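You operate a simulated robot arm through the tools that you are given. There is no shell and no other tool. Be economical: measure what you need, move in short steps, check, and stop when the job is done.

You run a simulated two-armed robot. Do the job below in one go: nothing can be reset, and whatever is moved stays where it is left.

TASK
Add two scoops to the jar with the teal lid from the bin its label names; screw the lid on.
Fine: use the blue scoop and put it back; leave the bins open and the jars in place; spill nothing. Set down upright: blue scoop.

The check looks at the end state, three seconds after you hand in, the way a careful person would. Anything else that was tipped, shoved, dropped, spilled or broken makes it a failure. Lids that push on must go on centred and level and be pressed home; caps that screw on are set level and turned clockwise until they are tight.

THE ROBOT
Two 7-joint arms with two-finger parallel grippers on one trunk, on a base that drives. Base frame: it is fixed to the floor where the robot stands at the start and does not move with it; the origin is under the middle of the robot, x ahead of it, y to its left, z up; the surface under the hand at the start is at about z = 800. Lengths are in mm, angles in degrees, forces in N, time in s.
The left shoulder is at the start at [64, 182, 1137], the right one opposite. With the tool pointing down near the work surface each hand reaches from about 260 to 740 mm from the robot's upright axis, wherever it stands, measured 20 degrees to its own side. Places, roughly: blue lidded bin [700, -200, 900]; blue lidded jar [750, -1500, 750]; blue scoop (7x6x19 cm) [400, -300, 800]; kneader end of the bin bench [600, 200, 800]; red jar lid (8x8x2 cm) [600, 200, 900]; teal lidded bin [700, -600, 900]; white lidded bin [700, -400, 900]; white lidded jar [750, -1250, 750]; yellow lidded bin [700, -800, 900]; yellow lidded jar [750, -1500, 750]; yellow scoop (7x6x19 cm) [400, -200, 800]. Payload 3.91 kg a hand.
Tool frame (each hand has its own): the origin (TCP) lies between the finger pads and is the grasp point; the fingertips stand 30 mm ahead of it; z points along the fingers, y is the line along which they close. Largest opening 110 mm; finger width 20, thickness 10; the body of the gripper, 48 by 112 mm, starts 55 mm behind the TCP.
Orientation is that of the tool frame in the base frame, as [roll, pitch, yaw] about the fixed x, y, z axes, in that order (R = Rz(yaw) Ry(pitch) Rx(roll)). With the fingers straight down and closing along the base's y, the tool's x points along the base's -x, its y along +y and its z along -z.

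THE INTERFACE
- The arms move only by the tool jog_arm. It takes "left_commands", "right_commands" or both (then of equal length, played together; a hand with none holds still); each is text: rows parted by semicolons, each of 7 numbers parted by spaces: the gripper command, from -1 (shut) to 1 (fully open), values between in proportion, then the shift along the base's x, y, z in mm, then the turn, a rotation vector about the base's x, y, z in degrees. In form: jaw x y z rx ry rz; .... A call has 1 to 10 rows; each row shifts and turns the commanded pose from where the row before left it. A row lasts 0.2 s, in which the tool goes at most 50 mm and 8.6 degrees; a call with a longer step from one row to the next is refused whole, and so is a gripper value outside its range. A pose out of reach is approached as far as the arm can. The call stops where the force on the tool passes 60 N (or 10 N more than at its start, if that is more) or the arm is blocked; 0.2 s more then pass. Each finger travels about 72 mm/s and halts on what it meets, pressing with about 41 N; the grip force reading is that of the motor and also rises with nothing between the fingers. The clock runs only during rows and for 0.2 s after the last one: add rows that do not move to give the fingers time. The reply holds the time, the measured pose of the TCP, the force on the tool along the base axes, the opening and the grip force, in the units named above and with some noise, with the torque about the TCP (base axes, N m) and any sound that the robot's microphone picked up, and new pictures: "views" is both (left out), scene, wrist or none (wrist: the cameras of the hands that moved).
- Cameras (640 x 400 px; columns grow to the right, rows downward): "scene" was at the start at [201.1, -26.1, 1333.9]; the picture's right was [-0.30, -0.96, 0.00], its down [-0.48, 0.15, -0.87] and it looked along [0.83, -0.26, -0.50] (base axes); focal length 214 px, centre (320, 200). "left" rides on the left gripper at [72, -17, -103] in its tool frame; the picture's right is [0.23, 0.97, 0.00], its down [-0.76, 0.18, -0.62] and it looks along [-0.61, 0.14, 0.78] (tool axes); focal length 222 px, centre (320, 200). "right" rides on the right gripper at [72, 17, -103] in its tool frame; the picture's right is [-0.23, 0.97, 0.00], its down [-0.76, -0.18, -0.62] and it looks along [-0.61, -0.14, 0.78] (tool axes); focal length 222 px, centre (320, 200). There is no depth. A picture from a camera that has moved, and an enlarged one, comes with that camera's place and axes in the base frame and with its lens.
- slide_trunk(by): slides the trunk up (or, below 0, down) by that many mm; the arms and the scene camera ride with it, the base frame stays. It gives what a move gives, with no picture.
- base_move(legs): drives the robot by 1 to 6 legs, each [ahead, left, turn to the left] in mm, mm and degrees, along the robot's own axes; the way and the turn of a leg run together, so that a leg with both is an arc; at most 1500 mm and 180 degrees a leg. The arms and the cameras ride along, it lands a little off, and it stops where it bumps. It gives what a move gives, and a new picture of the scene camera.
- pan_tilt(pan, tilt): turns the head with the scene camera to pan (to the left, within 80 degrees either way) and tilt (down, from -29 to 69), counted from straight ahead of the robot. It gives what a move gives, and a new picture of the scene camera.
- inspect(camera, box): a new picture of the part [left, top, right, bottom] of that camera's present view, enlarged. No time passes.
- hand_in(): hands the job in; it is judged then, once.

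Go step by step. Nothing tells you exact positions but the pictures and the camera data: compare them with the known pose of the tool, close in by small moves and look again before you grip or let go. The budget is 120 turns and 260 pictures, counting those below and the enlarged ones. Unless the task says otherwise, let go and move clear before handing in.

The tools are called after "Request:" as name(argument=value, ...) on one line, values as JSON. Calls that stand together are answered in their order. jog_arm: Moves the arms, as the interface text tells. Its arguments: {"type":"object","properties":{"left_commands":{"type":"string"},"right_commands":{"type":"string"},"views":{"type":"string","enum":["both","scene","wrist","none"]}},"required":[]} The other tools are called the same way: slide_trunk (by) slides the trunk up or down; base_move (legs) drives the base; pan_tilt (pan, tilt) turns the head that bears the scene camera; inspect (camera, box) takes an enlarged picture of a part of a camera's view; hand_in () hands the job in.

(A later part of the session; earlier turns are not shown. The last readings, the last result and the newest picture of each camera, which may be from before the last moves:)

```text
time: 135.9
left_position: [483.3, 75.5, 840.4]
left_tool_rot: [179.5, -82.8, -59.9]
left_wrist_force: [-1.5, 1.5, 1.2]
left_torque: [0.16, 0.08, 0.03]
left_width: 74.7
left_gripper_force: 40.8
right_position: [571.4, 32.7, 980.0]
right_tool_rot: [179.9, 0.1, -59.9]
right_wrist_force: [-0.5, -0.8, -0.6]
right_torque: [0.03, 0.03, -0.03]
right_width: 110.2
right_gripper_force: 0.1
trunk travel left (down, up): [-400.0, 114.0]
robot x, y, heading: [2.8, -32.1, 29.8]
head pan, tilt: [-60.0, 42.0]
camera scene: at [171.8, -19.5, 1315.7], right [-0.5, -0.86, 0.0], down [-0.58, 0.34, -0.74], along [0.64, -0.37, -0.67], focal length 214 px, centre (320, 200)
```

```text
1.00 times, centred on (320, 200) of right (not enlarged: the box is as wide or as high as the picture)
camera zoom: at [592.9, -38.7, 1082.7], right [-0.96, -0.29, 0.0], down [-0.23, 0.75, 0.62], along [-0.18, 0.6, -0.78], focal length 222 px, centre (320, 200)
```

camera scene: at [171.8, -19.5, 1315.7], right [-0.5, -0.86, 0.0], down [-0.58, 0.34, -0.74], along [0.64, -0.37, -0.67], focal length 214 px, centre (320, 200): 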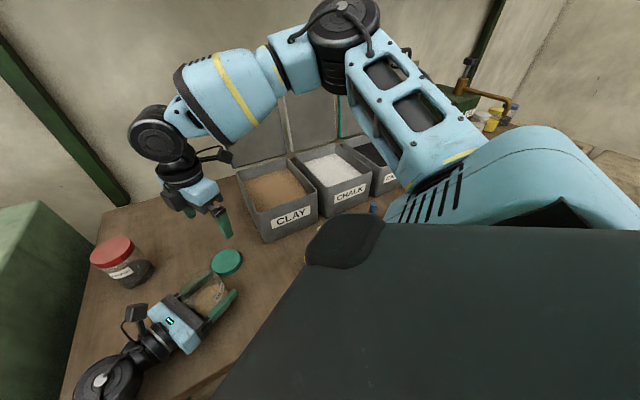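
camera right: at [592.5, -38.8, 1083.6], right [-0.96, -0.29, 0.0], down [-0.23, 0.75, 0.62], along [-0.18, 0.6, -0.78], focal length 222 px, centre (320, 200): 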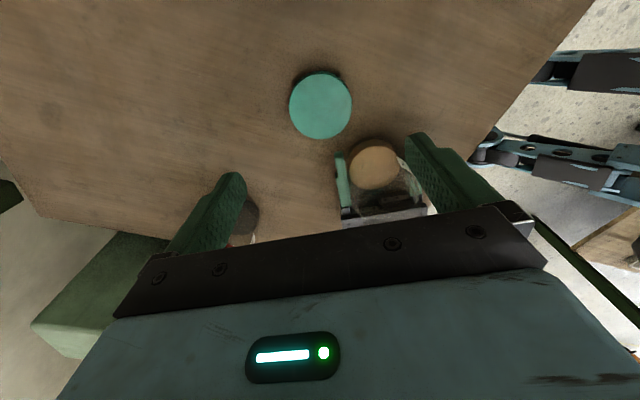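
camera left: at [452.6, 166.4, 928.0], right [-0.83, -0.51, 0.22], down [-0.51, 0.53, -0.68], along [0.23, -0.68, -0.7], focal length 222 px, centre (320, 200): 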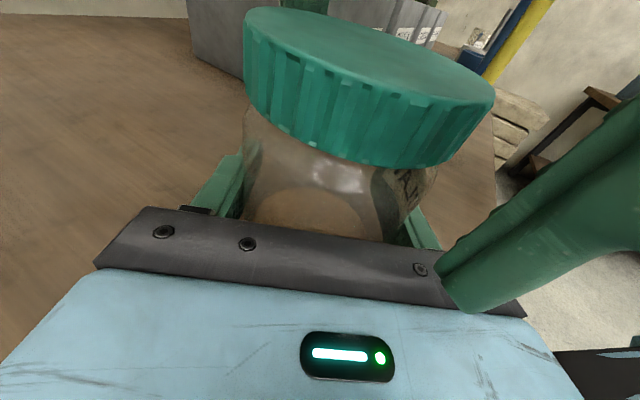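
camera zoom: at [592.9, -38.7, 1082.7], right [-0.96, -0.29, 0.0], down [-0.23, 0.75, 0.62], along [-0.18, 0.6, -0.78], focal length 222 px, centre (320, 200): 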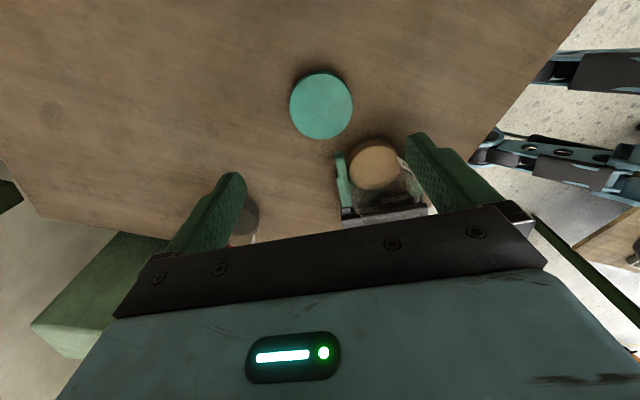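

The step was too long, and the shoulder blocks that head view. I'll put the head back and move the right hand in shorter rows, relying on its wrist camera.

Request:
jog_arm(right_commands="1 0 0 48 0 0 0;1 0 0 48 0 0 0;1 -18 -40 15 0 0 -5;1 -20 -42 0 0 0 -5;1 -20 -42 0 0 0 -5;1 -20 -42 0 0 0 -5;1 -20 -42 0 0 0 -5;1 -20 -42 0 0 0 -5;1 -20 -42 0 0 0 0;1 -18 -40 0 0 0 0", views="wrist")

Request:
pan_tilt(pan=-30, tilt=42)

```text
time: 138.1
left_position: [483.9, 76.2, 840.9]
left_tool_rot: [179.8, -82.6, -60.1]
left_wrist_force: [-0.9, 1.1, -1.1]
left_torque: [0.13, 0.01, -0.06]
left_width: 74.6
left_gripper_force: 40.8
right_position: [437.5, -245.8, 1095.5]
right_tool_rot: [-177.6, 5.6, -87.9]
right_wrist_force: [-0.7, -0.9, 0.4]
right_torque: [0.09, 0.03, 0.04]
right_width: 109.9
right_gripper_force: 0.0
right hand out of reach, approached as far as the arm can: row 9, 10
trunk travel left (down, up): [-400.0, 114.0]
robot x, y, heading: [1.7, -33.2, 29.8]
head pan, tilt: [-60.0, 42.0]
camera right: at [419.2, -328.3, 1189.8], right [-0.98, 0.19, -0.02], down [0.13, 0.7, 0.7], along [0.15, 0.69, -0.71], focal length 222 px, centre (320, 200)
```

right: 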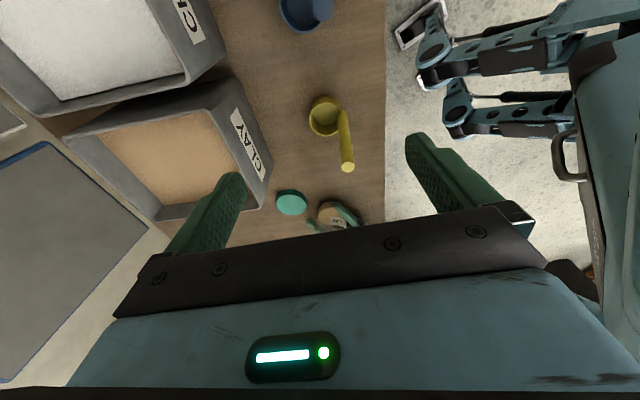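

```text
time: 139.1
left_position: [482.7, 76.3, 841.4]
left_tool_rot: [179.4, -82.7, -59.8]
left_wrist_force: [-0.6, -1.2, 0.9]
left_torque: [0.07, 0.07, 0.1]
left_width: 74.3
left_gripper_force: 41.0
right_position: [437.1, -245.4, 1094.6]
right_tool_rot: [-177.7, 5.6, -87.9]
right_wrist_force: [0.2, 0.3, 0.0]
right_torque: [-0.01, -0.01, -0.06]
right_width: 110.0
right_gripper_force: 0.1
trunk travel left (down, up): [-400.0, 114.0]
robot x, y, heading: [-0.6, -32.0, 30.1]
head pan, tilt: [-30.0, 42.0]
camera scene: at [183.3, 22.0, 1315.7], right [-0.01, -1.0, 0.0], down [-0.67, 0.0, -0.74], along [0.74, 0.0, -0.67], focal length 214 px, centre (320, 200)
```

scene: 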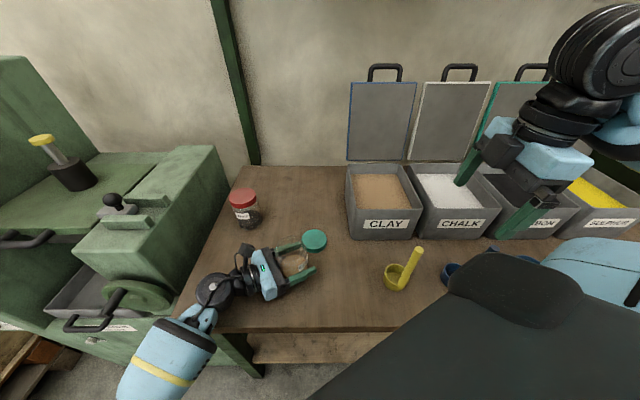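

The scoop is out of the right arm's range at this heading. I'll let the left hand release and back off, then turn the robot back to heading 0 for the scooping.

Request:
jog_arm(left_commands="0.4 0 0 0 0 0 0;1 0 0 0 0 0 0;1 0 0 0 0 0 0;1 -10 17.5 0 0 0 0;1 -13 22 0 0 0 0;1 -13 22 0 0 0 0;1 -13 22.5 0 0 0 0;1 0 0 45 0 0 0;1 0 0 45 0 0 0;1 0 0 45 0 0 0", views="none")

Request:
jog_arm(left_commands="1 0 0 45 0 0 0;1 0 0 45 0 0 0;1 0 0 20 0 0 0", right_commands="1 0 0 20 0 0 0;1 0 0 20 0 0 0;1 0 0 10 0 0 0", views="scene")

Request:
inspect(camera="scene", box=[230, 190, 370, 300])

```text
time: 141.3
left_position: [435.7, 159.9, 974.9]
left_tool_rot: [179.4, -82.6, -59.6]
left_wrist_force: [-0.1, -0.5, 0.4]
left_torque: [-0.03, 0.01, -0.01]
left_width: 109.9
left_gripper_force: 0.1
right_position: [434.7, -253.6, 1083.4]
right_tool_rot: [179.0, 2.2, -89.2]
right_wrist_force: [1.1, -0.4, -0.6]
right_torque: [-0.02, -0.01, 0.0]
right_width: 109.7
right_gripper_force: 0.0
trunk travel left (down, up): [-400.0, 114.0]
robot x, y, heading: [0.8, -35.2, 29.6]
head pan, tilt: [-30.0, 42.0]
```

```text
time: 142.1
left_position: [435.9, 159.6, 1086.1]
left_tool_rot: [179.5, -82.6, -59.7]
left_wrist_force: [0.2, 0.4, -0.2]
left_torque: [0.0, -0.02, 0.01]
left_width: 109.8
left_gripper_force: 0.0
right_position: [426.2, -272.2, 1113.9]
right_tool_rot: [-180.0, 0.3, -89.8]
right_wrist_force: [1.2, -0.1, -0.3]
right_torque: [-0.03, 0.02, 0.02]
right_width: 110.0
right_gripper_force: 0.2
right hand out of reach, approached as far as the arm can: row 2, 3
trunk travel left (down, up): [-400.0, 114.0]
robot x, y, heading: [-1.9, -36.1, 30.0]
head pan, tilt: [-30.0, 42.0]
camera scene: at [183.4, 21.8, 1315.7], right [-0.01, -1.0, 0.0], down [-0.67, 0.0, -0.74], along [0.74, 0.0, -0.67], focal length 214 px, centre (320, 200)
```

scene: 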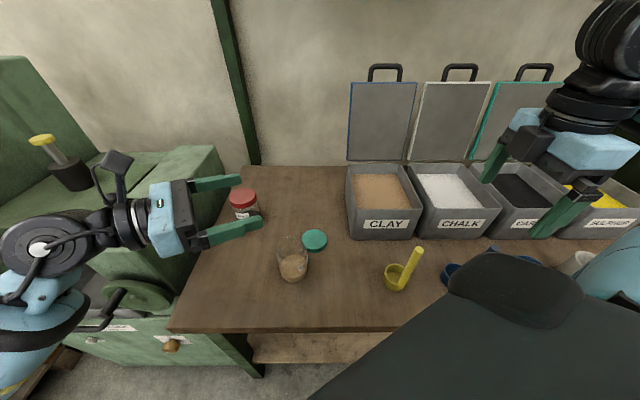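

```text
3.64 times, centred on (300, 245) of scene
camera zoom: at [183.4, 21.8, 1315.7], right [-0.01, -1.0, 0.0], down [-0.67, 0.0, -0.74], along [0.74, 0.0, -0.67], focal length 780 px, centre (393, 36)
```

zoom: 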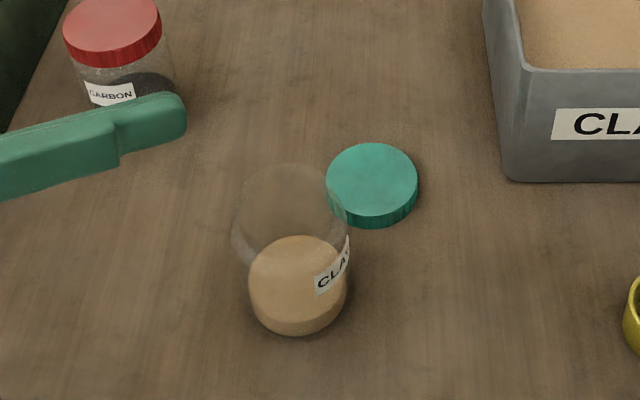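

The jar stands upright with nothing spilled. I'm moving the left hand out to the left first, then turning the base back.

Request:
jog_arm(left_commands="1 -27 32 0 0 0 5;1 -27 32 0 0 0 5;1 -27 32 0 0 0 5;1 -27 31 0 0 0 5;1 -25 31 0 0 0 5;1 0 0 0 0 0 5", views="none")

Request:
base_move(legs=[[0, 0, -30], [0, 35, 0]])

Request:
inspect(camera="right", box=[0, 0, 640, 400])

```text
time: 143.5
left_position: [302.2, 318.3, 1087.0]
left_tool_rot: [179.6, -82.5, -29.9]
left_wrist_force: [1.1, 0.9, 0.2]
left_torque: [0.02, -0.02, 0.0]
left_width: 109.9
left_gripper_force: 0.2
right_position: [425.7, -273.0, 1113.5]
right_tool_rot: [-180.0, 0.3, -89.8]
right_wrist_force: [-0.4, -0.4, -0.2]
right_torque: [0.02, 0.02, 0.0]
right_width: 110.1
right_gripper_force: 0.1
trunk travel left (down, up): [-400.0, 114.0]
robot x, y, heading: [3.6, -32.5, 29.6]
head pan, tilt: [-30.0, 42.0]
```

```text
time: 145.9
left_position: [437.1, 157.5, 1086.2]
left_tool_rot: [179.5, -82.7, -59.4]
left_wrist_force: [0.5, -0.5, 0.3]
left_torque: [-0.05, -0.01, 0.0]
left_width: 110.0
left_gripper_force: 0.1
right_position: [251.9, -416.2, 1112.9]
right_tool_rot: [-179.9, 0.2, -119.5]
right_wrist_force: [-0.8, -0.7, 0.2]
right_torque: [0.01, -0.01, -0.01]
right_width: 110.1
right_gripper_force: 0.0
trunk travel left (down, up): [-400.0, 114.0]
robot x, y, heading: [-3.8, 0.4, -0.1]
head pan, tilt: [-30.0, 42.0]
camera scene: at [187.1, -40.0, 1315.7], right [-0.5, -0.87, 0.0], down [-0.58, 0.33, -0.74], along [0.64, -0.37, -0.67], focal length 214 px, centre (320, 200)
```

scene: 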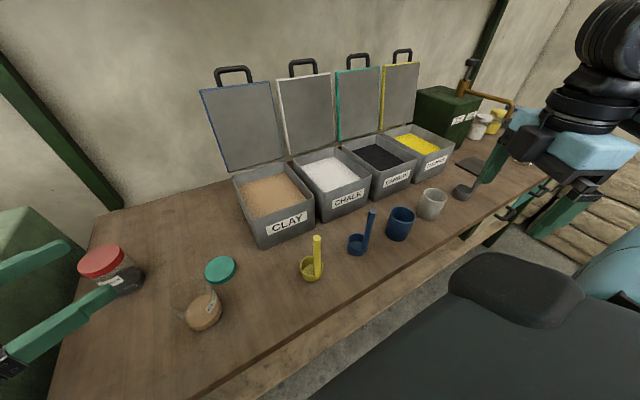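

```text
1.00 times, centred on (320, 200) of right (not enlarged: the box is as wide or as high as the picture)
camera zoom: at [201.4, -471.6, 1215.7], right [-0.74, 0.68, 0.0], down [0.53, 0.57, 0.63], along [0.42, 0.46, -0.78], focal length 222 px, centre (320, 200)
```

zoom: 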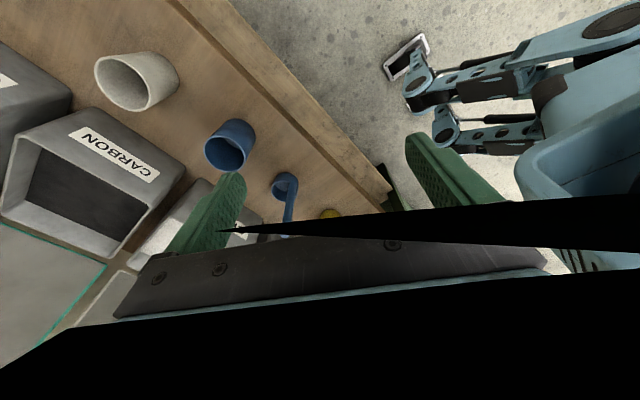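

The base is back at heading 0. I'll zoom in on the blue scoop to pin down its handle.

Request:
inspect(camera="scene", box=[330, 195, 430, 265])

Request:
jog_arm(left_commands="1 -5 20 0 0 0 0;1 -5 20 0 0 0 0;1 -5 20 0 0 0 0;1 -5 20 0 0 0 0;1 0 0 0 0 0 0;1 0 0 0 0 0 0", right_commands="1 25 15 0 0 0 5;1 25 17 0 0 0 5;1 25 17 0 0 0 5;1 25 17 0 0 0 5;1 25 17 0 0 0 5;1 25 17 0 0 0 5", views="wrist")

```text
5.71 times, centred on (380, 230) of scene
camera zoom: at [187.1, -40.0, 1315.7], right [-0.5, -0.87, 0.0], down [-0.58, 0.33, -0.74], along [0.64, -0.37, -0.67], focal length 1226 px, centre (-23, 29)
```

zoom: 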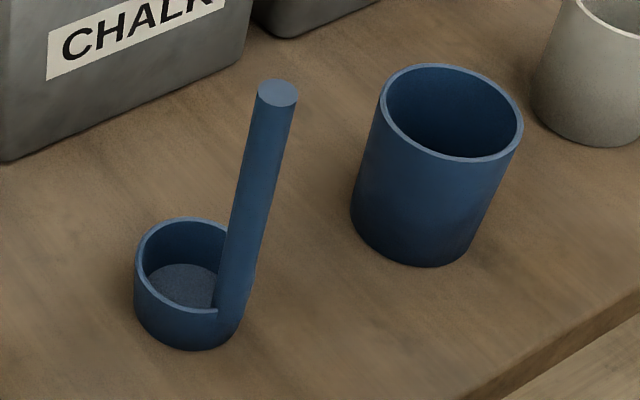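

```text
time: 147.3
left_position: [415.6, 238.1, 1085.5]
left_tool_rot: [179.3, -82.7, -59.3]
left_wrist_force: [0.2, 0.1, -0.3]
left_torque: [0.0, 0.0, 0.01]
left_width: 110.2
left_gripper_force: 0.0
right_position: [390.6, -315.3, 1116.6]
right_tool_rot: [-179.9, 0.1, -89.5]
right_wrist_force: [-0.4, 0.2, 0.3]
right_torque: [0.03, 0.02, -0.04]
right_width: 110.0
right_gripper_force: 0.1
right hand out of reach, approached as far as the arm can: row 1
trunk travel left (down, up): [-400.0, 114.0]
robot x, y, heading: [-1.6, -2.8, -0.3]
head pan, tilt: [-30.0, 42.0]
camera right: at [373.7, -389.0, 1218.3], right [-0.98, 0.22, 0.0], down [0.17, 0.76, 0.63], along [0.14, 0.61, -0.78], focal length 222 px, centre (320, 200)
camera left: at [384.5, 327.3, 1171.2], right [-0.83, -0.51, 0.23], down [-0.51, 0.53, -0.68], along [0.23, -0.68, -0.7], focal length 222 px, centre (320, 200)
```

right: 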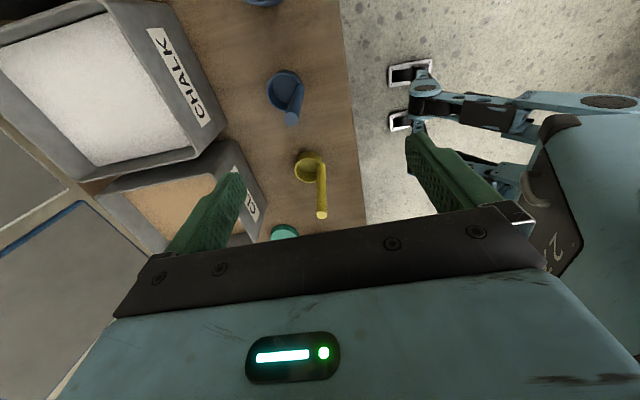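
left: 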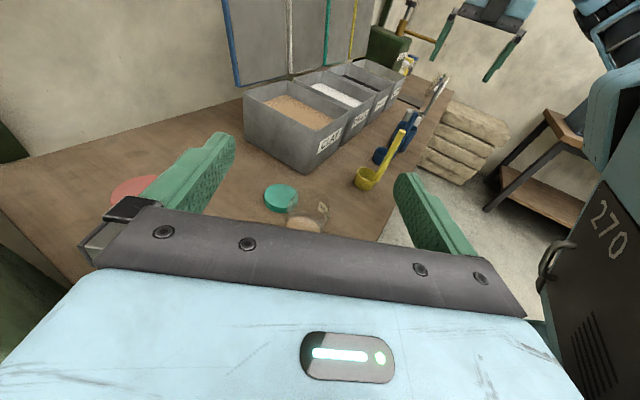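

I place the handle top at about (424, -315, 972), with the cup on its +x side. I'm bringing the right hand above it.

Request:
jog_arm(right_commands="1 17 0 -20 0 0 0;1 16.5 0 -25 0 0 0;1 0 0 -25 0 0 0", views="both")

Request:
inspect(camera="right", box=[240, 40, 400, 140])

```text
time: 148.1
left_position: [416.4, 237.9, 1085.7]
left_tool_rot: [179.5, -82.7, -59.6]
left_wrist_force: [-0.1, -0.7, 0.3]
left_torque: [0.0, 0.01, 0.03]
left_width: 109.9
left_gripper_force: 0.0
right_position: [422.5, -317.9, 1044.9]
right_tool_rot: [-179.8, 0.3, -89.5]
right_wrist_force: [0.7, -0.4, 0.7]
right_torque: [-0.02, -0.06, -0.01]
right_width: 110.1
right_gripper_force: 0.1
trunk travel left (down, up): [-400.0, 114.0]
robot x, y, heading: [-1.8, -1.3, 0.0]
head pan, tilt: [-30.0, 42.0]
camera scene: at [187.1, -40.7, 1315.7], right [-0.5, -0.87, 0.0], down [-0.58, 0.33, -0.74], along [0.64, -0.37, -0.67], focal length 214 px, centre (320, 200)
camera right: at [406.1, -391.3, 1147.1], right [-0.98, 0.22, 0.0], down [0.17, 0.76, 0.63], along [0.14, 0.61, -0.78], focal length 222 px, centre (320, 200)
```

scene: 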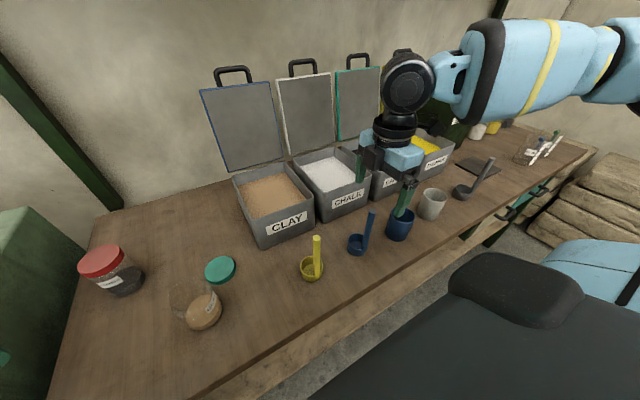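
right: 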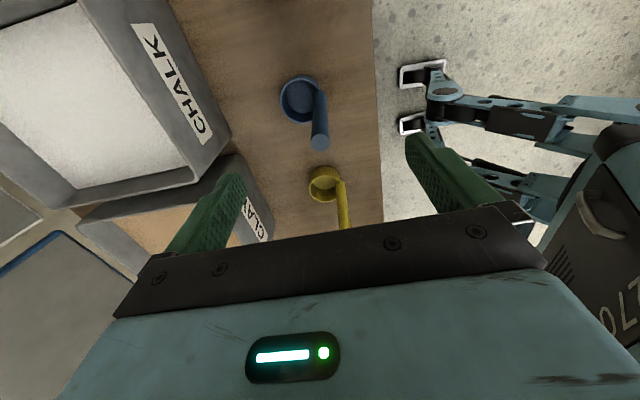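

```text
4.00 times, centred on (320, 90) of right
camera zoom: at [406.1, -391.3, 1147.1], right [-0.98, 0.22, 0.0], down [0.17, 0.76, 0.63], along [0.14, 0.61, -0.78], focal length 888 px, centre (320, 640)
```

zoom: 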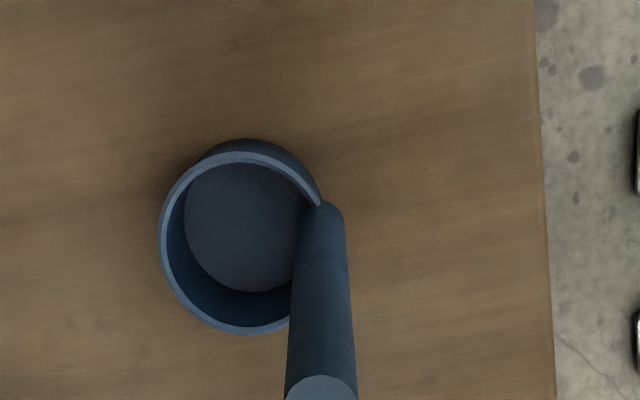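

The handle axis is at (422, -320) and the cup centre at (450, -320). Going down to grip the top of the handle.

Request:
jog_arm(right_commands="1 -0.5 -2 -30 0 0 0;1 0 0 -35 0 0 0;1 0 0 -30 0 0 0;0 0 0 0 0 0 0;-0.6 0 0 0 0 0 0;-1 0 0 0 0 0 0;-1 0 0 0 0 0 0;-1 0 0 0 0 0 0", views="both")

```text
time: 149.9
left_position: [416.1, 237.5, 1084.5]
left_tool_rot: [179.5, -82.8, -59.5]
left_wrist_force: [0.2, 0.4, -0.1]
left_torque: [-0.01, -0.01, 0.02]
left_width: 110.0
left_gripper_force: 0.1
right_position: [422.9, -320.2, 949.0]
right_tool_rot: [180.0, 0.1, -89.5]
right_wrist_force: [1.5, 1.1, 0.1]
right_torque: [0.02, 0.0, 0.01]
right_width: 15.5
right_gripper_force: 40.8
trunk travel left (down, up): [-400.0, 114.0]
robot x, y, heading: [-3.3, -1.3, -0.2]
head pan, tilt: [-30.0, 42.0]
camera scene: at [187.2, -40.6, 1315.7], right [-0.5, -0.87, 0.0], down [-0.58, 0.33, -0.74], along [0.64, -0.37, -0.67], focal length 214 px, centre (320, 200)
camera right: at [406.4, -393.3, 1051.5], right [-0.98, 0.22, 0.0], down [0.17, 0.76, 0.63], along [0.14, 0.61, -0.78], focal length 222 px, centre (320, 200)
```

scene: 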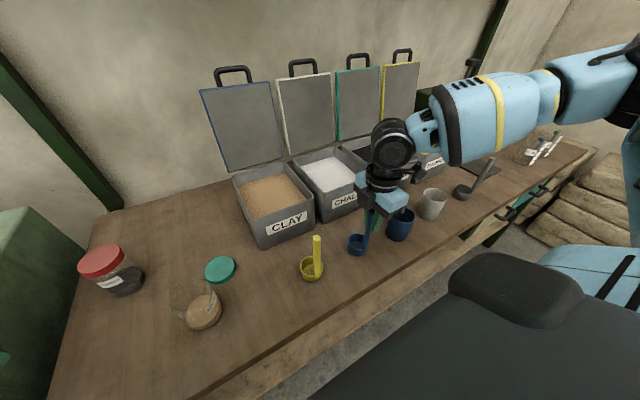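
right: 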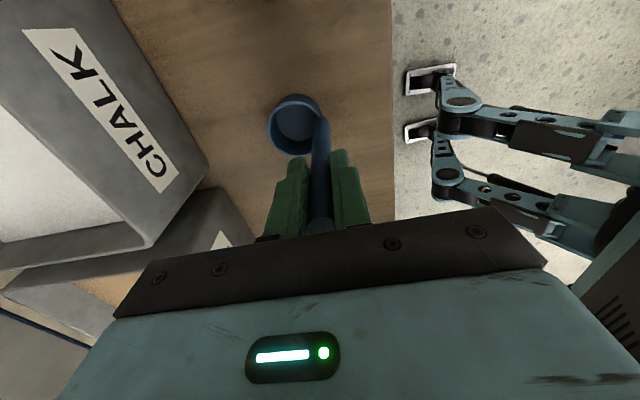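

The scoop is gripped (handle 15.5 mm; home TCP is (422.9, -320.2, 949)). I'll lift it straight up and look closely at the clay bin to find its surface.

Request:
jog_arm(right_commands="-1 0 0 20 0 0 0;-1 0 0 45 0 0 0;-1 0 0 45 0 0 0;-1 0 0 45 0 0 0;-1 0 0 45 0 0 0", views="wrist")

Request:
inspect(camera="scene", box=[220, 150, 340, 250])

```text
time: 151.1
left_position: [415.6, 238.5, 1085.5]
left_tool_rot: [179.6, -82.7, -59.5]
left_wrist_force: [0.2, 0.9, -0.4]
left_torque: [0.02, 0.04, 0.01]
left_width: 110.0
left_gripper_force: 0.1
right_position: [422.0, -317.3, 1149.5]
right_tool_rot: [-179.9, 0.3, -89.6]
right_wrist_force: [0.1, 0.7, -2.4]
right_torque: [-0.02, 0.05, 0.0]
right_width: 15.5
right_gripper_force: 40.6
trunk travel left (down, up): [-400.0, 114.0]
robot x, y, heading: [4.1, 2.5, -0.2]
head pan, tilt: [-30.0, 42.0]
camera right: at [405.6, -390.1, 1252.5], right [-0.98, 0.22, 0.0], down [0.17, 0.76, 0.63], along [0.14, 0.61, -0.78], focal length 222 px, centre (320, 200)
```

right: 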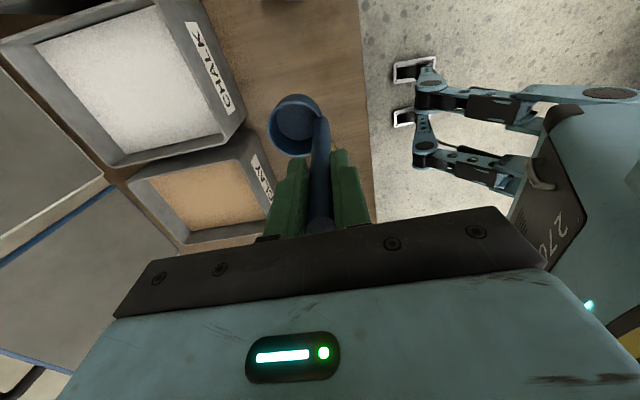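

```text
4.00 times, centred on (280, 200) of scene
camera zoom: at [186.9, -40.1, 1315.7], right [-0.5, -0.87, 0.0], down [-0.58, 0.33, -0.74], along [0.64, -0.37, -0.67], focal length 858 px, centre (480, 200)
```

zoom: 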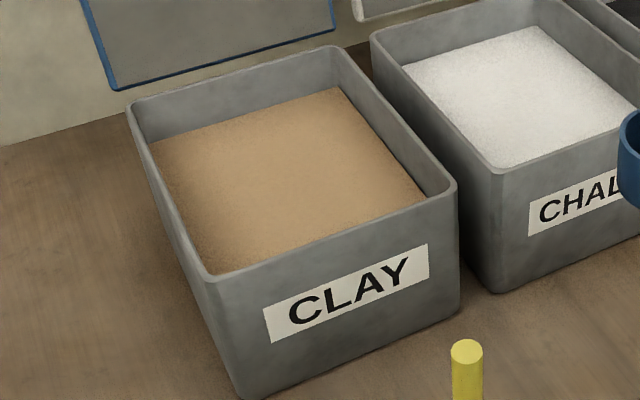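

The clay surface is at z ≈ 881, the rim at 922, and the interior runs over x 592–795, y -243 to -84. I'm moving the scoop high over the bin to put the cup at about (665, -165).

Request:
jog_arm(right_commands="-1 36 25 0 0 0 0;-1 36 25 0 0 0 0;-1 36 25 0 0 0 0;-1 36 25 0 0 0 0;-1 36 26 0 0 0 0;-1 35 26 0 0 0 0;-1 0 0 -30 0 0 0;-1 0 0 -40 0 0 0", views="both")

Request:
inspect(camera="scene", box=[220, 130, 340, 250])

```text
time: 152.9
left_position: [416.4, 237.6, 1086.3]
left_tool_rot: [179.5, -82.7, -59.6]
left_wrist_force: [-0.1, 0.3, 0.1]
left_torque: [-0.01, 0.01, -0.01]
left_width: 110.2
left_gripper_force: 0.1
right_position: [566.8, -222.8, 1078.7]
right_tool_rot: [-179.9, 0.3, -89.6]
right_wrist_force: [-1.5, 0.3, 1.8]
right_torque: [0.07, 0.13, -0.01]
right_width: 15.6
right_gripper_force: 41.2
right hand out of reach, approached as far as the arm can: row 4, 5, 6
trunk travel left (down, up): [-400.0, 114.0]
robot x, y, heading: [-0.8, 1.6, 0.0]
head pan, tilt: [-30.0, 42.0]
camera scene: at [187.2, -40.6, 1315.7], right [-0.5, -0.87, 0.0], down [-0.58, 0.33, -0.74], along [0.64, -0.37, -0.67], focal length 214 px, centre (320, 200)
camera right: at [548.6, -295.4, 1181.8], right [-0.98, 0.22, 0.0], down [0.17, 0.76, 0.63], along [0.14, 0.61, -0.78], focal length 222 px, centre (320, 200)
```

scene: 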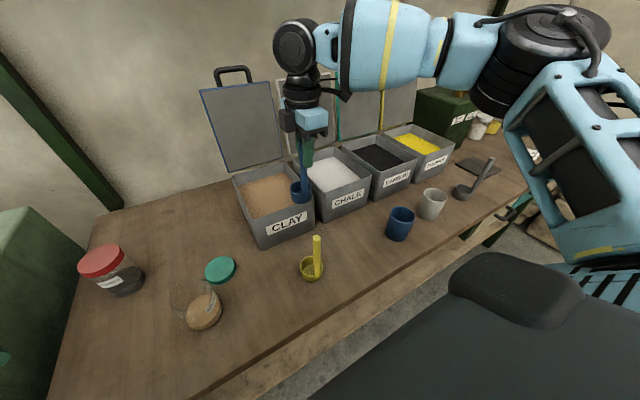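
right: 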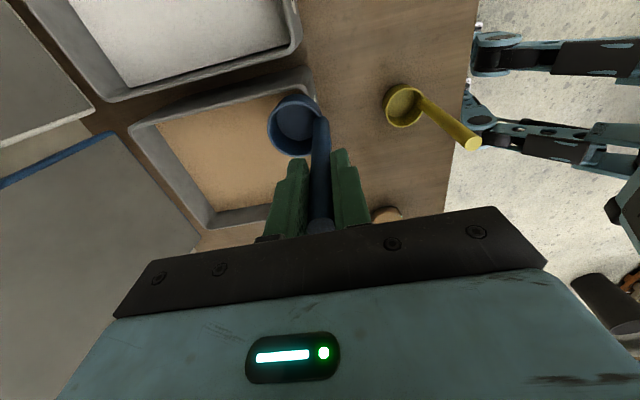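

```text
3.33 times, centred on (280, 190) of scene
camera zoom: at [187.2, -40.6, 1315.7], right [-0.5, -0.87, 0.0], down [-0.58, 0.33, -0.74], along [0.64, -0.37, -0.67], focal length 715 px, centre (453, 233)
```

zoom: 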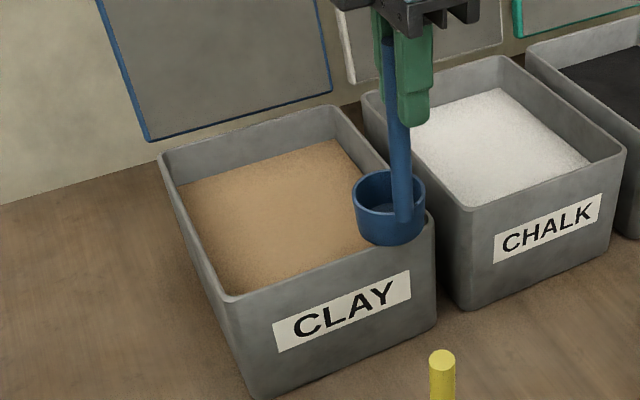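

The right arm is at its inboard limit again, so I'll shift the whole robot 90 mm to the left (raising the scoop and pulling the left hand back first).

Request:
jog_arm(left_commands="1 -20 20 10 0 0 5;1 -20 20 10 0 0 5;1 -20 20 10 0 0 5;1 -20 10 0 0 0 5", right_commands="-1 -5 0 30 0 0 0;-1 0 0 30 0 0 0;-1 0 0 10 0 0 0;-1 0 0 0 0 0 0", views="none")

Request:
base_move(legs=[[0, 90, 0]])

```text
time: 153.9
left_position: [361.4, 337.9, 1115.7]
left_tool_rot: [179.5, -82.7, -39.6]
left_wrist_force: [1.2, 0.4, -0.3]
left_torque: [0.01, -0.02, 0.0]
left_width: 110.0
left_gripper_force: 0.1
left hand out of reach, approached as far as the arm can: row 3, 4
right_position: [559.6, -222.0, 1148.6]
right_tool_rot: [-179.9, 0.1, -89.6]
right_wrist_force: [0.0, 0.3, -1.4]
right_torque: [-0.01, 0.05, -0.01]
right_width: 15.7
right_gripper_force: 40.9
trunk travel left (down, up): [-400.0, 114.0]
robot x, y, heading: [-0.7, 3.0, 0.2]
head pan, tilt: [-30.0, 42.0]
```

```text
time: 155.4
left_position: [362.8, 426.9, 1116.4]
left_tool_rot: [179.3, -82.6, -39.6]
left_wrist_force: [-0.1, -0.2, 1.1]
left_torque: [-0.01, 0.0, 0.01]
left_width: 110.0
left_gripper_force: 0.1
right_position: [560.6, -132.0, 1148.1]
right_tool_rot: [-179.9, 0.1, -89.6]
right_wrist_force: [0.6, 0.7, -1.4]
right_torque: [-0.02, 0.03, 0.0]
right_width: 15.4
right_gripper_force: 40.8
trunk travel left (down, up): [-400.0, 114.0]
robot x, y, heading: [7.4, 89.3, -0.4]
head pan, tilt: [-30.0, 42.0]
camera scene: at [187.3, 50.3, 1315.7], right [-0.5, -0.87, 0.0], down [-0.58, 0.34, -0.74], along [0.64, -0.37, -0.67], focal length 214 px, centre (320, 200)
```

scene: 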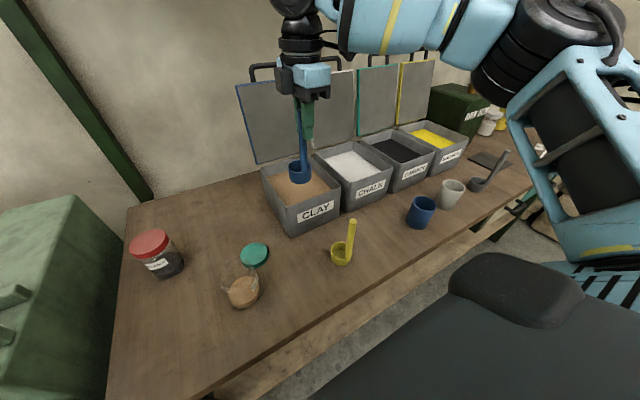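

Now the scoop can reach. Moving over the middle front of the clay and descending close.

Request:
jog_arm(right_commands="-1 28 -11 0 0 0 0;-1 28 -11 0 0 0 0;-1 28 -11 0 0 0 0;-1 0 0 -40 0 0 0;-1 0 0 -40 0 0 0;-1 0 0 -25 0 0 0;-1 0 0 0 0 0 0", views="both")

Request:
inspect(camera="scene", box=[250, 130, 370, 240])

```text
time: 157.0
left_position: [362.3, 427.0, 1115.3]
left_tool_rot: [179.4, -82.8, -39.8]
left_wrist_force: [-0.3, -1.5, -0.2]
left_torque: [0.0, -0.02, -0.01]
left_width: 110.2
left_gripper_force: 0.0
right_position: [595.0, -179.3, 1039.5]
right_tool_rot: [-179.8, 0.2, -89.6]
right_wrist_force: [-0.8, -0.2, -1.8]
right_torque: [-0.01, 0.06, -0.04]
right_width: 15.4
right_gripper_force: 41.1
right hand out of reach, approached as far as the arm can: row 1, 2, 3
trunk travel left (down, up): [-400.0, 114.0]
robot x, y, heading: [0.4, 93.0, -0.1]
head pan, tilt: [-30.0, 42.0]
camera scene: at [187.2, 50.2, 1315.7], right [-0.5, -0.87, 0.0], down [-0.58, 0.34, -0.74], along [0.64, -0.37, -0.67], focal length 214 px, centre (320, 200)
camera right: at [578.3, -251.3, 1141.1], right [-0.98, 0.22, 0.0], down [0.17, 0.76, 0.63], along [0.14, 0.61, -0.78], focal length 222 px, centre (320, 200)
```

scene: 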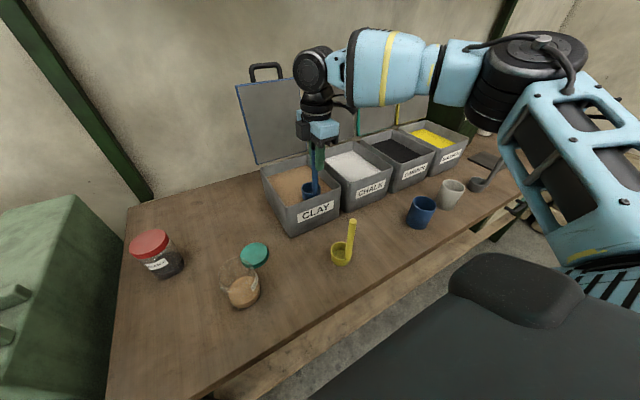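
right: 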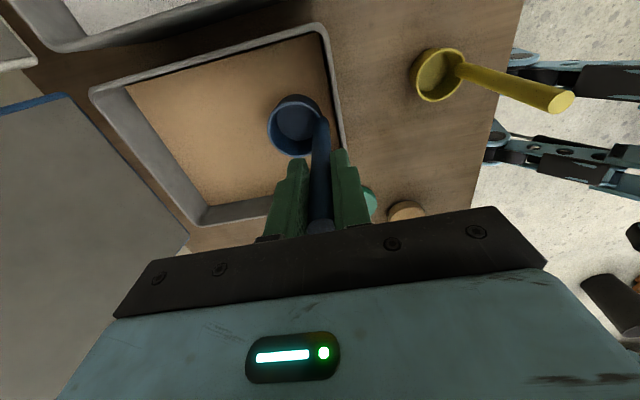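

```text
3.64 times, centred on (310, 185) of scene
camera zoom: at [187.2, 50.2, 1315.7], right [-0.5, -0.87, 0.0], down [-0.58, 0.34, -0.74], along [0.64, -0.37, -0.67], focal length 780 px, centre (356, 254)
```

zoom: 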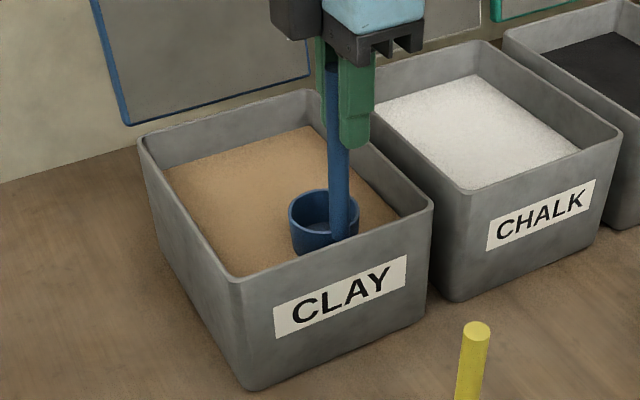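

The cup is inside the rim just above the clay, but the handle is too near the front wall. Trying to go further in from here.

Request:
jog_arm(right_commands="-1 10 3 5 0 0 0;-1 10 3 0 0 0 0;-1 10 3 0 0 0 0;-1 10 3 0 0 0 0", views="none")

```text
time: 158.0
left_position: [362.4, 427.3, 1116.3]
left_tool_rot: [179.5, -82.6, -39.8]
left_wrist_force: [0.4, 0.4, -0.3]
left_torque: [-0.02, -0.02, 0.0]
left_width: 110.2
left_gripper_force: 0.1
right_position: [624.5, -178.1, 1043.8]
right_tool_rot: [-180.0, 0.3, -89.7]
right_wrist_force: [0.3, 0.1, -1.9]
right_torque: [-0.01, 0.05, 0.01]
right_width: 15.6
right_gripper_force: 40.7
right hand out of reach, approached as far as the arm can: row 3, 4
trunk travel left (down, up): [-400.0, 114.0]
robot x, y, heading: [2.7, 96.6, 0.3]
head pan, tilt: [-30.0, 42.0]
```

Good: the handle is clear of the wall and the cup is at about (652, -178). Dipping the cup into the clay, sweeping sideways a little.

Request:
jog_arm(right_commands="-1 0 0 -12 0 0 0;-1 0 0 -12 0 0 0;-1 0 0 -12 0 0 0;-1 0 0 -12 0 0 0;-1 0 0 -12 0 0 0;-1 0 0 -10 0 0 0;-1 0 8 0 0 0 0;-1 0 8 0 0 0 0;-1 0 0 0 0 0 0", views="wrist")

Request:
inspect(camera="scene", box=[250, 130, 370, 240])

```text
time: 160.0
left_position: [361.6, 427.4, 1117.0]
left_tool_rot: [179.6, -82.7, -39.8]
left_wrist_force: [-0.4, -0.3, -0.9]
left_torque: [-0.01, 0.01, -0.01]
left_width: 110.3
left_gripper_force: 0.0
right_position: [624.0, -162.5, 973.8]
right_tool_rot: [180.0, 0.2, -89.8]
right_wrist_force: [0.2, -0.1, -1.6]
right_torque: [-0.02, -0.01, -0.01]
right_width: 15.4
right_gripper_force: 40.5
trunk travel left (down, up): [-400.0, 114.0]
robot x, y, heading: [2.9, 89.6, -0.1]
head pan, tilt: [-30.0, 42.0]
camera right: at [606.4, -235.6, 1075.5], right [-0.98, 0.22, 0.0], down [0.17, 0.76, 0.63], along [0.14, 0.61, -0.78], focal length 222 px, centre (320, 200)
```

right: 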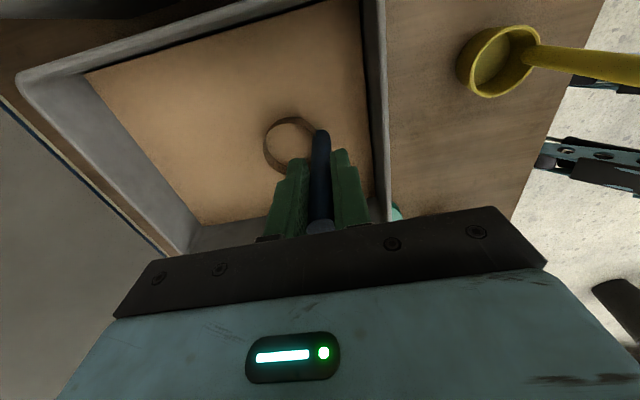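

```text
3.64 times, centred on (310, 185) of scene
camera zoom: at [187.2, 50.1, 1315.7], right [-0.5, -0.87, 0.0], down [-0.58, 0.34, -0.74], along [0.64, -0.37, -0.67], focal length 780 px, centre (356, 254)
```

zoom: 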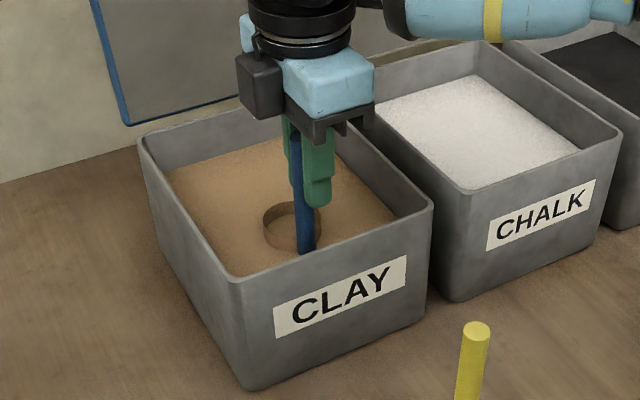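

The rim is about at the surface. A little deeper, then lift out level.

Request:
jog_arm(right_commands="-1 0 0 -6 0 0 0;-1 0 0 -4 0 0 0;-1 0 0 0 0 0 0;-1 0 0 10 0 0 0;-1 0 0 10 0 0 0;-1 0 0 12 0 0 0;-1 0 0 12 0 0 0;-1 0 0 15 0 0 0;-1 0 0 15 0 0 0;-1 0 0 15 0 0 0", views="wrist")

Request:
inspect(camera="scene", box=[250, 130, 370, 240])

Request:
inspect(camera="right", box=[240, 70, 360, 190])

```text
time: 162.2
left_position: [361.8, 427.4, 1116.8]
left_tool_rot: [179.5, -82.7, -39.7]
left_wrist_force: [0.2, 0.4, 0.0]
left_torque: [0.0, 0.02, -0.01]
left_width: 110.0
left_gripper_force: 0.0
right_position: [621.1, -175.8, 1052.2]
right_tool_rot: [-179.9, 0.3, -89.8]
right_wrist_force: [-0.2, 0.9, -1.4]
right_torque: [-0.03, 0.04, -0.04]
right_width: 15.7
right_gripper_force: 41.3
right hand out of reach, approached as far as the arm can: row 7, 9
trunk travel left (down, up): [-400.0, 114.0]
robot x, y, heading: [0.5, 91.7, -0.1]
head pan, tilt: [-30.0, 42.0]
camera right: at [604.6, -248.8, 1155.7], right [-0.97, 0.22, 0.0], down [0.17, 0.76, 0.63], along [0.14, 0.61, -0.78], focal length 222 px, centre (320, 200)
```

right: 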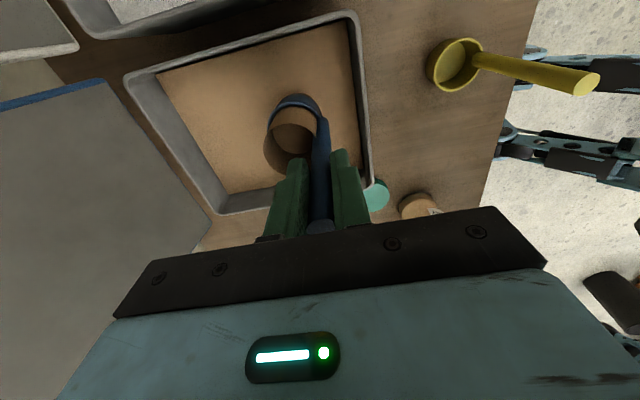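

```text
3.64 times, centred on (310, 185) of scene
camera zoom: at [187.2, 50.3, 1315.7], right [-0.5, -0.87, 0.0], down [-0.58, 0.34, -0.74], along [0.64, -0.37, -0.67], focal length 780 px, centre (356, 254)
```

zoom: 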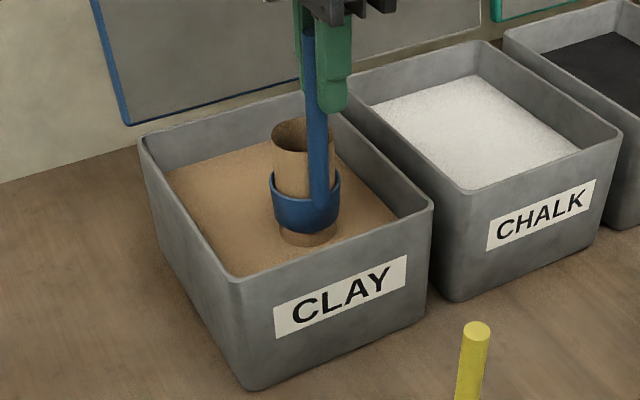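

```text
3.33 times, centred on (300, 130) of right
camera zoom: at [604.6, -248.8, 1155.7], right [-0.97, 0.22, 0.0], down [0.17, 0.76, 0.63], along [0.14, 0.61, -0.78], focal length 740 px, centre (387, 433)
```

zoom: 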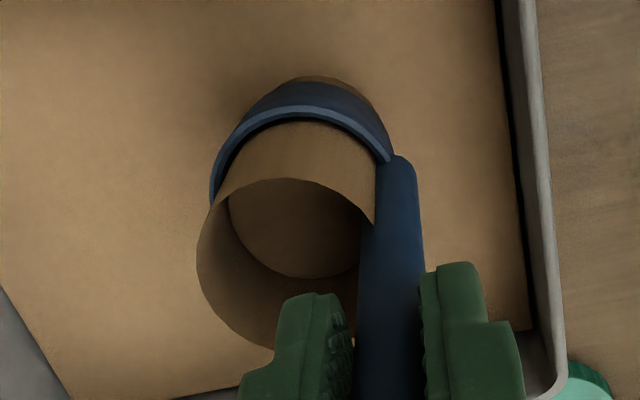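

A clay-coloured tube shows around the cup; I'll check it again after a moment while raising a bit more.

Request:
jog_arm(right_commands="-1 -10 0 0 0 0 0;-1 0 0 15 0 0 0;-1 0 0 15 0 0 0;-1 0 0 0 0 0 0", views="none")

Request:
inspect(camera="scene", box=[250, 130, 370, 240])

Request:
inspect(camera="right", box=[220, 50, 420, 210])

```text
time: 163.2
left_position: [362.3, 427.4, 1116.2]
left_tool_rot: [179.5, -82.7, -39.7]
left_wrist_force: [0.4, 0.7, 1.0]
left_torque: [0.01, 0.01, 0.0]
left_width: 110.0
left_gripper_force: 0.0
right_position: [612.6, -174.8, 1083.2]
right_tool_rot: [-179.9, 0.3, -89.7]
right_wrist_force: [0.2, 0.0, -2.0]
right_torque: [-0.01, -0.01, 0.03]
right_width: 15.2
right_gripper_force: 40.5
trunk travel left (down, up): [-400.0, 114.0]
robot x, y, heading: [-3.6, 91.5, -0.1]
head pan, tilt: [-30.0, 42.0]
```

```text
3.64 times, centred on (310, 185) of scene
camera zoom: at [187.4, 50.0, 1315.6], right [-0.5, -0.87, 0.0], down [-0.58, 0.34, -0.74], along [0.64, -0.37, -0.67], focal length 780 px, centre (356, 254)
```

zoom: 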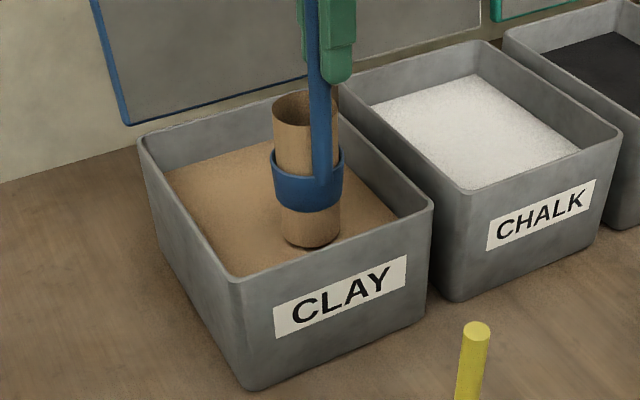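

```text
2.50 times, centred on (320, 130) of right
camera zoom: at [595.8, -247.5, 1184.2], right [-0.98, 0.22, 0.0], down [0.17, 0.76, 0.63], along [0.14, 0.61, -0.78], focal length 555 px, centre (320, 375)
```

zoom: 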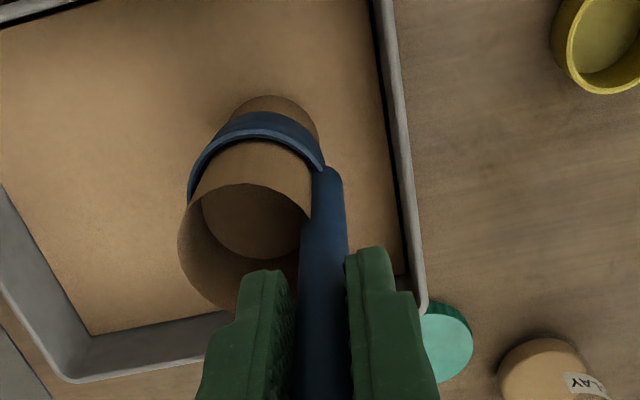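

That looks like how the simulator draws the scooped load; the cup is filled and upright. To pour with the lip over the jar from the very start of the tilt, I need more inboard room, so I'll shift the robot left 190 mm (left arm shifted right first so it stays in place).

Request:
jog_arm(left_commands="1 0 -40 0 0 0 0;1 0 -40 0 0 0 0;1 0 -40 0 0 0 0;1 0 -40 0 0 0 0;1 0 -30 0 0 0 0", right_commands="-1 -10 0 15 0 0 0;-1 -10 0 15 0 0 0;-1 -10 0 15 0 0 0;-1 -10 0 10 0 0 0;-1 0 0 0 0 0 0", views="none")

Request:
base_move(legs=[[0, 190, 0]])

```text
time: 164.4
left_position: [453.9, 299.3, 1119.1]
left_tool_rot: [179.4, -82.7, -39.8]
left_wrist_force: [0.1, -0.8, -0.3]
left_torque: [-0.01, 0.0, -0.02]
left_width: 109.9
left_gripper_force: 0.0
left hand out of reach, approached as far as the arm can: row 1, 2, 3, 4, 5
right_position: [574.2, -173.4, 1136.2]
right_tool_rot: [179.9, 0.3, -89.6]
right_wrist_force: [0.0, 0.7, -1.9]
right_torque: [-0.02, 0.07, 0.02]
right_width: 15.7
right_gripper_force: 41.2
trunk travel left (down, up): [-400.0, 114.0]
robot x, y, heading: [2.0, 93.6, -0.1]
head pan, tilt: [-30.0, 42.0]
```

```text
time: 166.7
left_position: [452.5, 488.8, 1118.3]
left_tool_rot: [179.3, -82.7, -39.6]
left_wrist_force: [0.1, -0.2, -0.1]
left_torque: [0.0, -0.01, -0.02]
left_width: 110.2
left_gripper_force: 0.0
right_position: [574.9, 16.2, 1137.6]
right_tool_rot: [-180.0, 0.3, -89.5]
right_wrist_force: [0.8, 0.1, -2.6]
right_torque: [0.0, 0.02, 0.03]
right_width: 15.4
right_gripper_force: 41.4
trunk travel left (down, up): [-400.0, 114.0]
robot x, y, heading: [2.1, 280.5, 0.4]
head pan, tilt: [-30.0, 42.0]
camera scene: at [187.5, 238.0, 1315.7], right [-0.5, -0.87, 0.0], down [-0.58, 0.33, -0.74], along [0.64, -0.37, -0.67], focal length 214 px, centre (320, 200)
```

scene: 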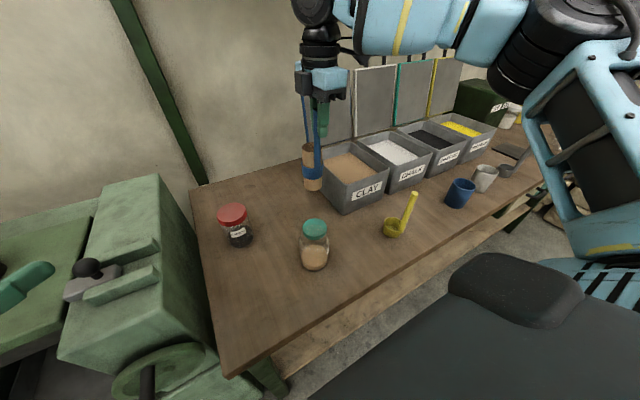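

Base landed at y = 280, with the scoop level and nothing dropped. Next I turn the scoop by -90° (handle to the +y side) while moving over toward the jar, and zoom in on the jar mouth.

Request:
jog_arm(right_commands="-1 -10 10 0 0 0 -8;-1 -10 10 0 0 0 -8;-1 -10 10 0 0 0 -8;-1 -10 10 0 0 0 -8;-1 -10 10 0 0 0 -8;-1 -10 10 0 0 0 -8;-1 -10 10 0 0 0 -8;-1 -10 10 0 0 0 -8;-1 -10 10 0 0 0 -8;-1 -9 10 0 0 0 -8", views="none")

Request:
jog_arm(right_commands="-1 0 8 0 0 0 -8;-1 0 8 0 0 0 -2.5;-1 0 8 0 0 0 0", views="both")

Request:
inspect(camera="scene", box=[270, 170, 370, 280])

```text
time: 168.9
left_position: [452.7, 486.8, 1119.5]
left_tool_rot: [179.5, -82.7, -39.6]
left_wrist_force: [-0.5, -0.2, -0.1]
left_torque: [0.0, 0.02, 0.04]
left_width: 109.9
left_gripper_force: 0.1
right_position: [476.0, 114.4, 1136.8]
right_tool_rot: [180.0, 0.4, -169.6]
right_wrist_force: [-0.1, 0.5, -2.3]
right_torque: [0.04, 0.06, -0.01]
right_width: 15.7
right_gripper_force: 41.3
trunk travel left (down, up): [-400.0, 114.0]
robot x, y, heading: [0.4, 279.1, -0.1]
head pan, tilt: [-30.0, 42.0]
```

```text
time: 169.7
left_position: [452.1, 488.7, 1119.9]
left_tool_rot: [179.6, -82.7, -39.7]
left_wrist_force: [-0.6, -0.3, -0.1]
left_torque: [0.0, 0.02, 0.01]
left_width: 109.7
left_gripper_force: 0.0
right_position: [475.7, 131.4, 1136.0]
right_tool_rot: [-180.0, 0.3, 179.9]
right_wrist_force: [-0.1, 0.5, -2.0]
right_torque: [0.04, 0.02, 0.0]
right_width: 15.6
right_gripper_force: 40.9
right hand out of reach, approached as far as the arm can: row 3
trunk travel left (down, up): [-400.0, 114.0]
robot x, y, heading: [2.1, 277.9, 0.2]
head pan, tilt: [-30.0, 42.0]
camera scene: at [187.2, 237.8, 1315.7], right [-0.5, -0.87, 0.0], down [-0.58, 0.33, -0.74], along [0.64, -0.37, -0.67], focal length 214 px, centre (320, 200)
camera right: at [402.4, 148.5, 1238.6], right [0.23, 0.97, 0.0], down [0.76, -0.18, 0.63], along [0.61, -0.14, -0.78], focal length 222 px, centre (320, 200)
```

scene: 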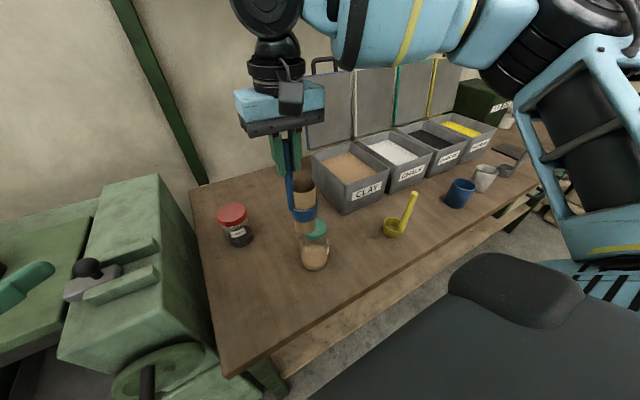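
right: 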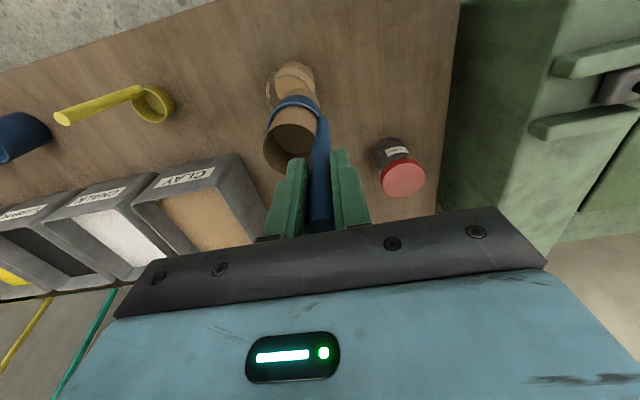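

```text
3.64 times, centred on (320, 225) of scene
camera zoom: at [187.2, 237.8, 1315.7], right [-0.5, -0.87, 0.0], down [-0.58, 0.33, -0.74], along [0.64, -0.37, -0.67], focal length 780 px, centre (320, 109)
```

zoom: 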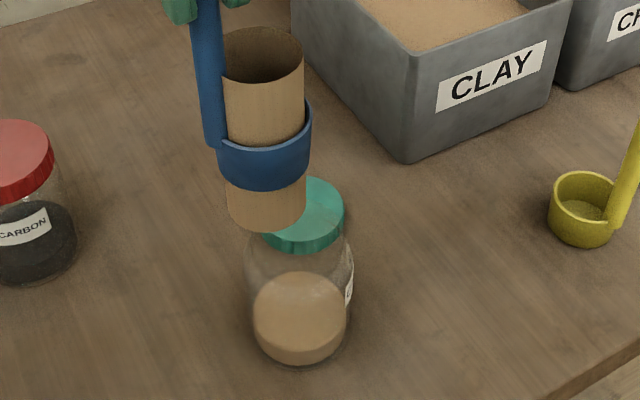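

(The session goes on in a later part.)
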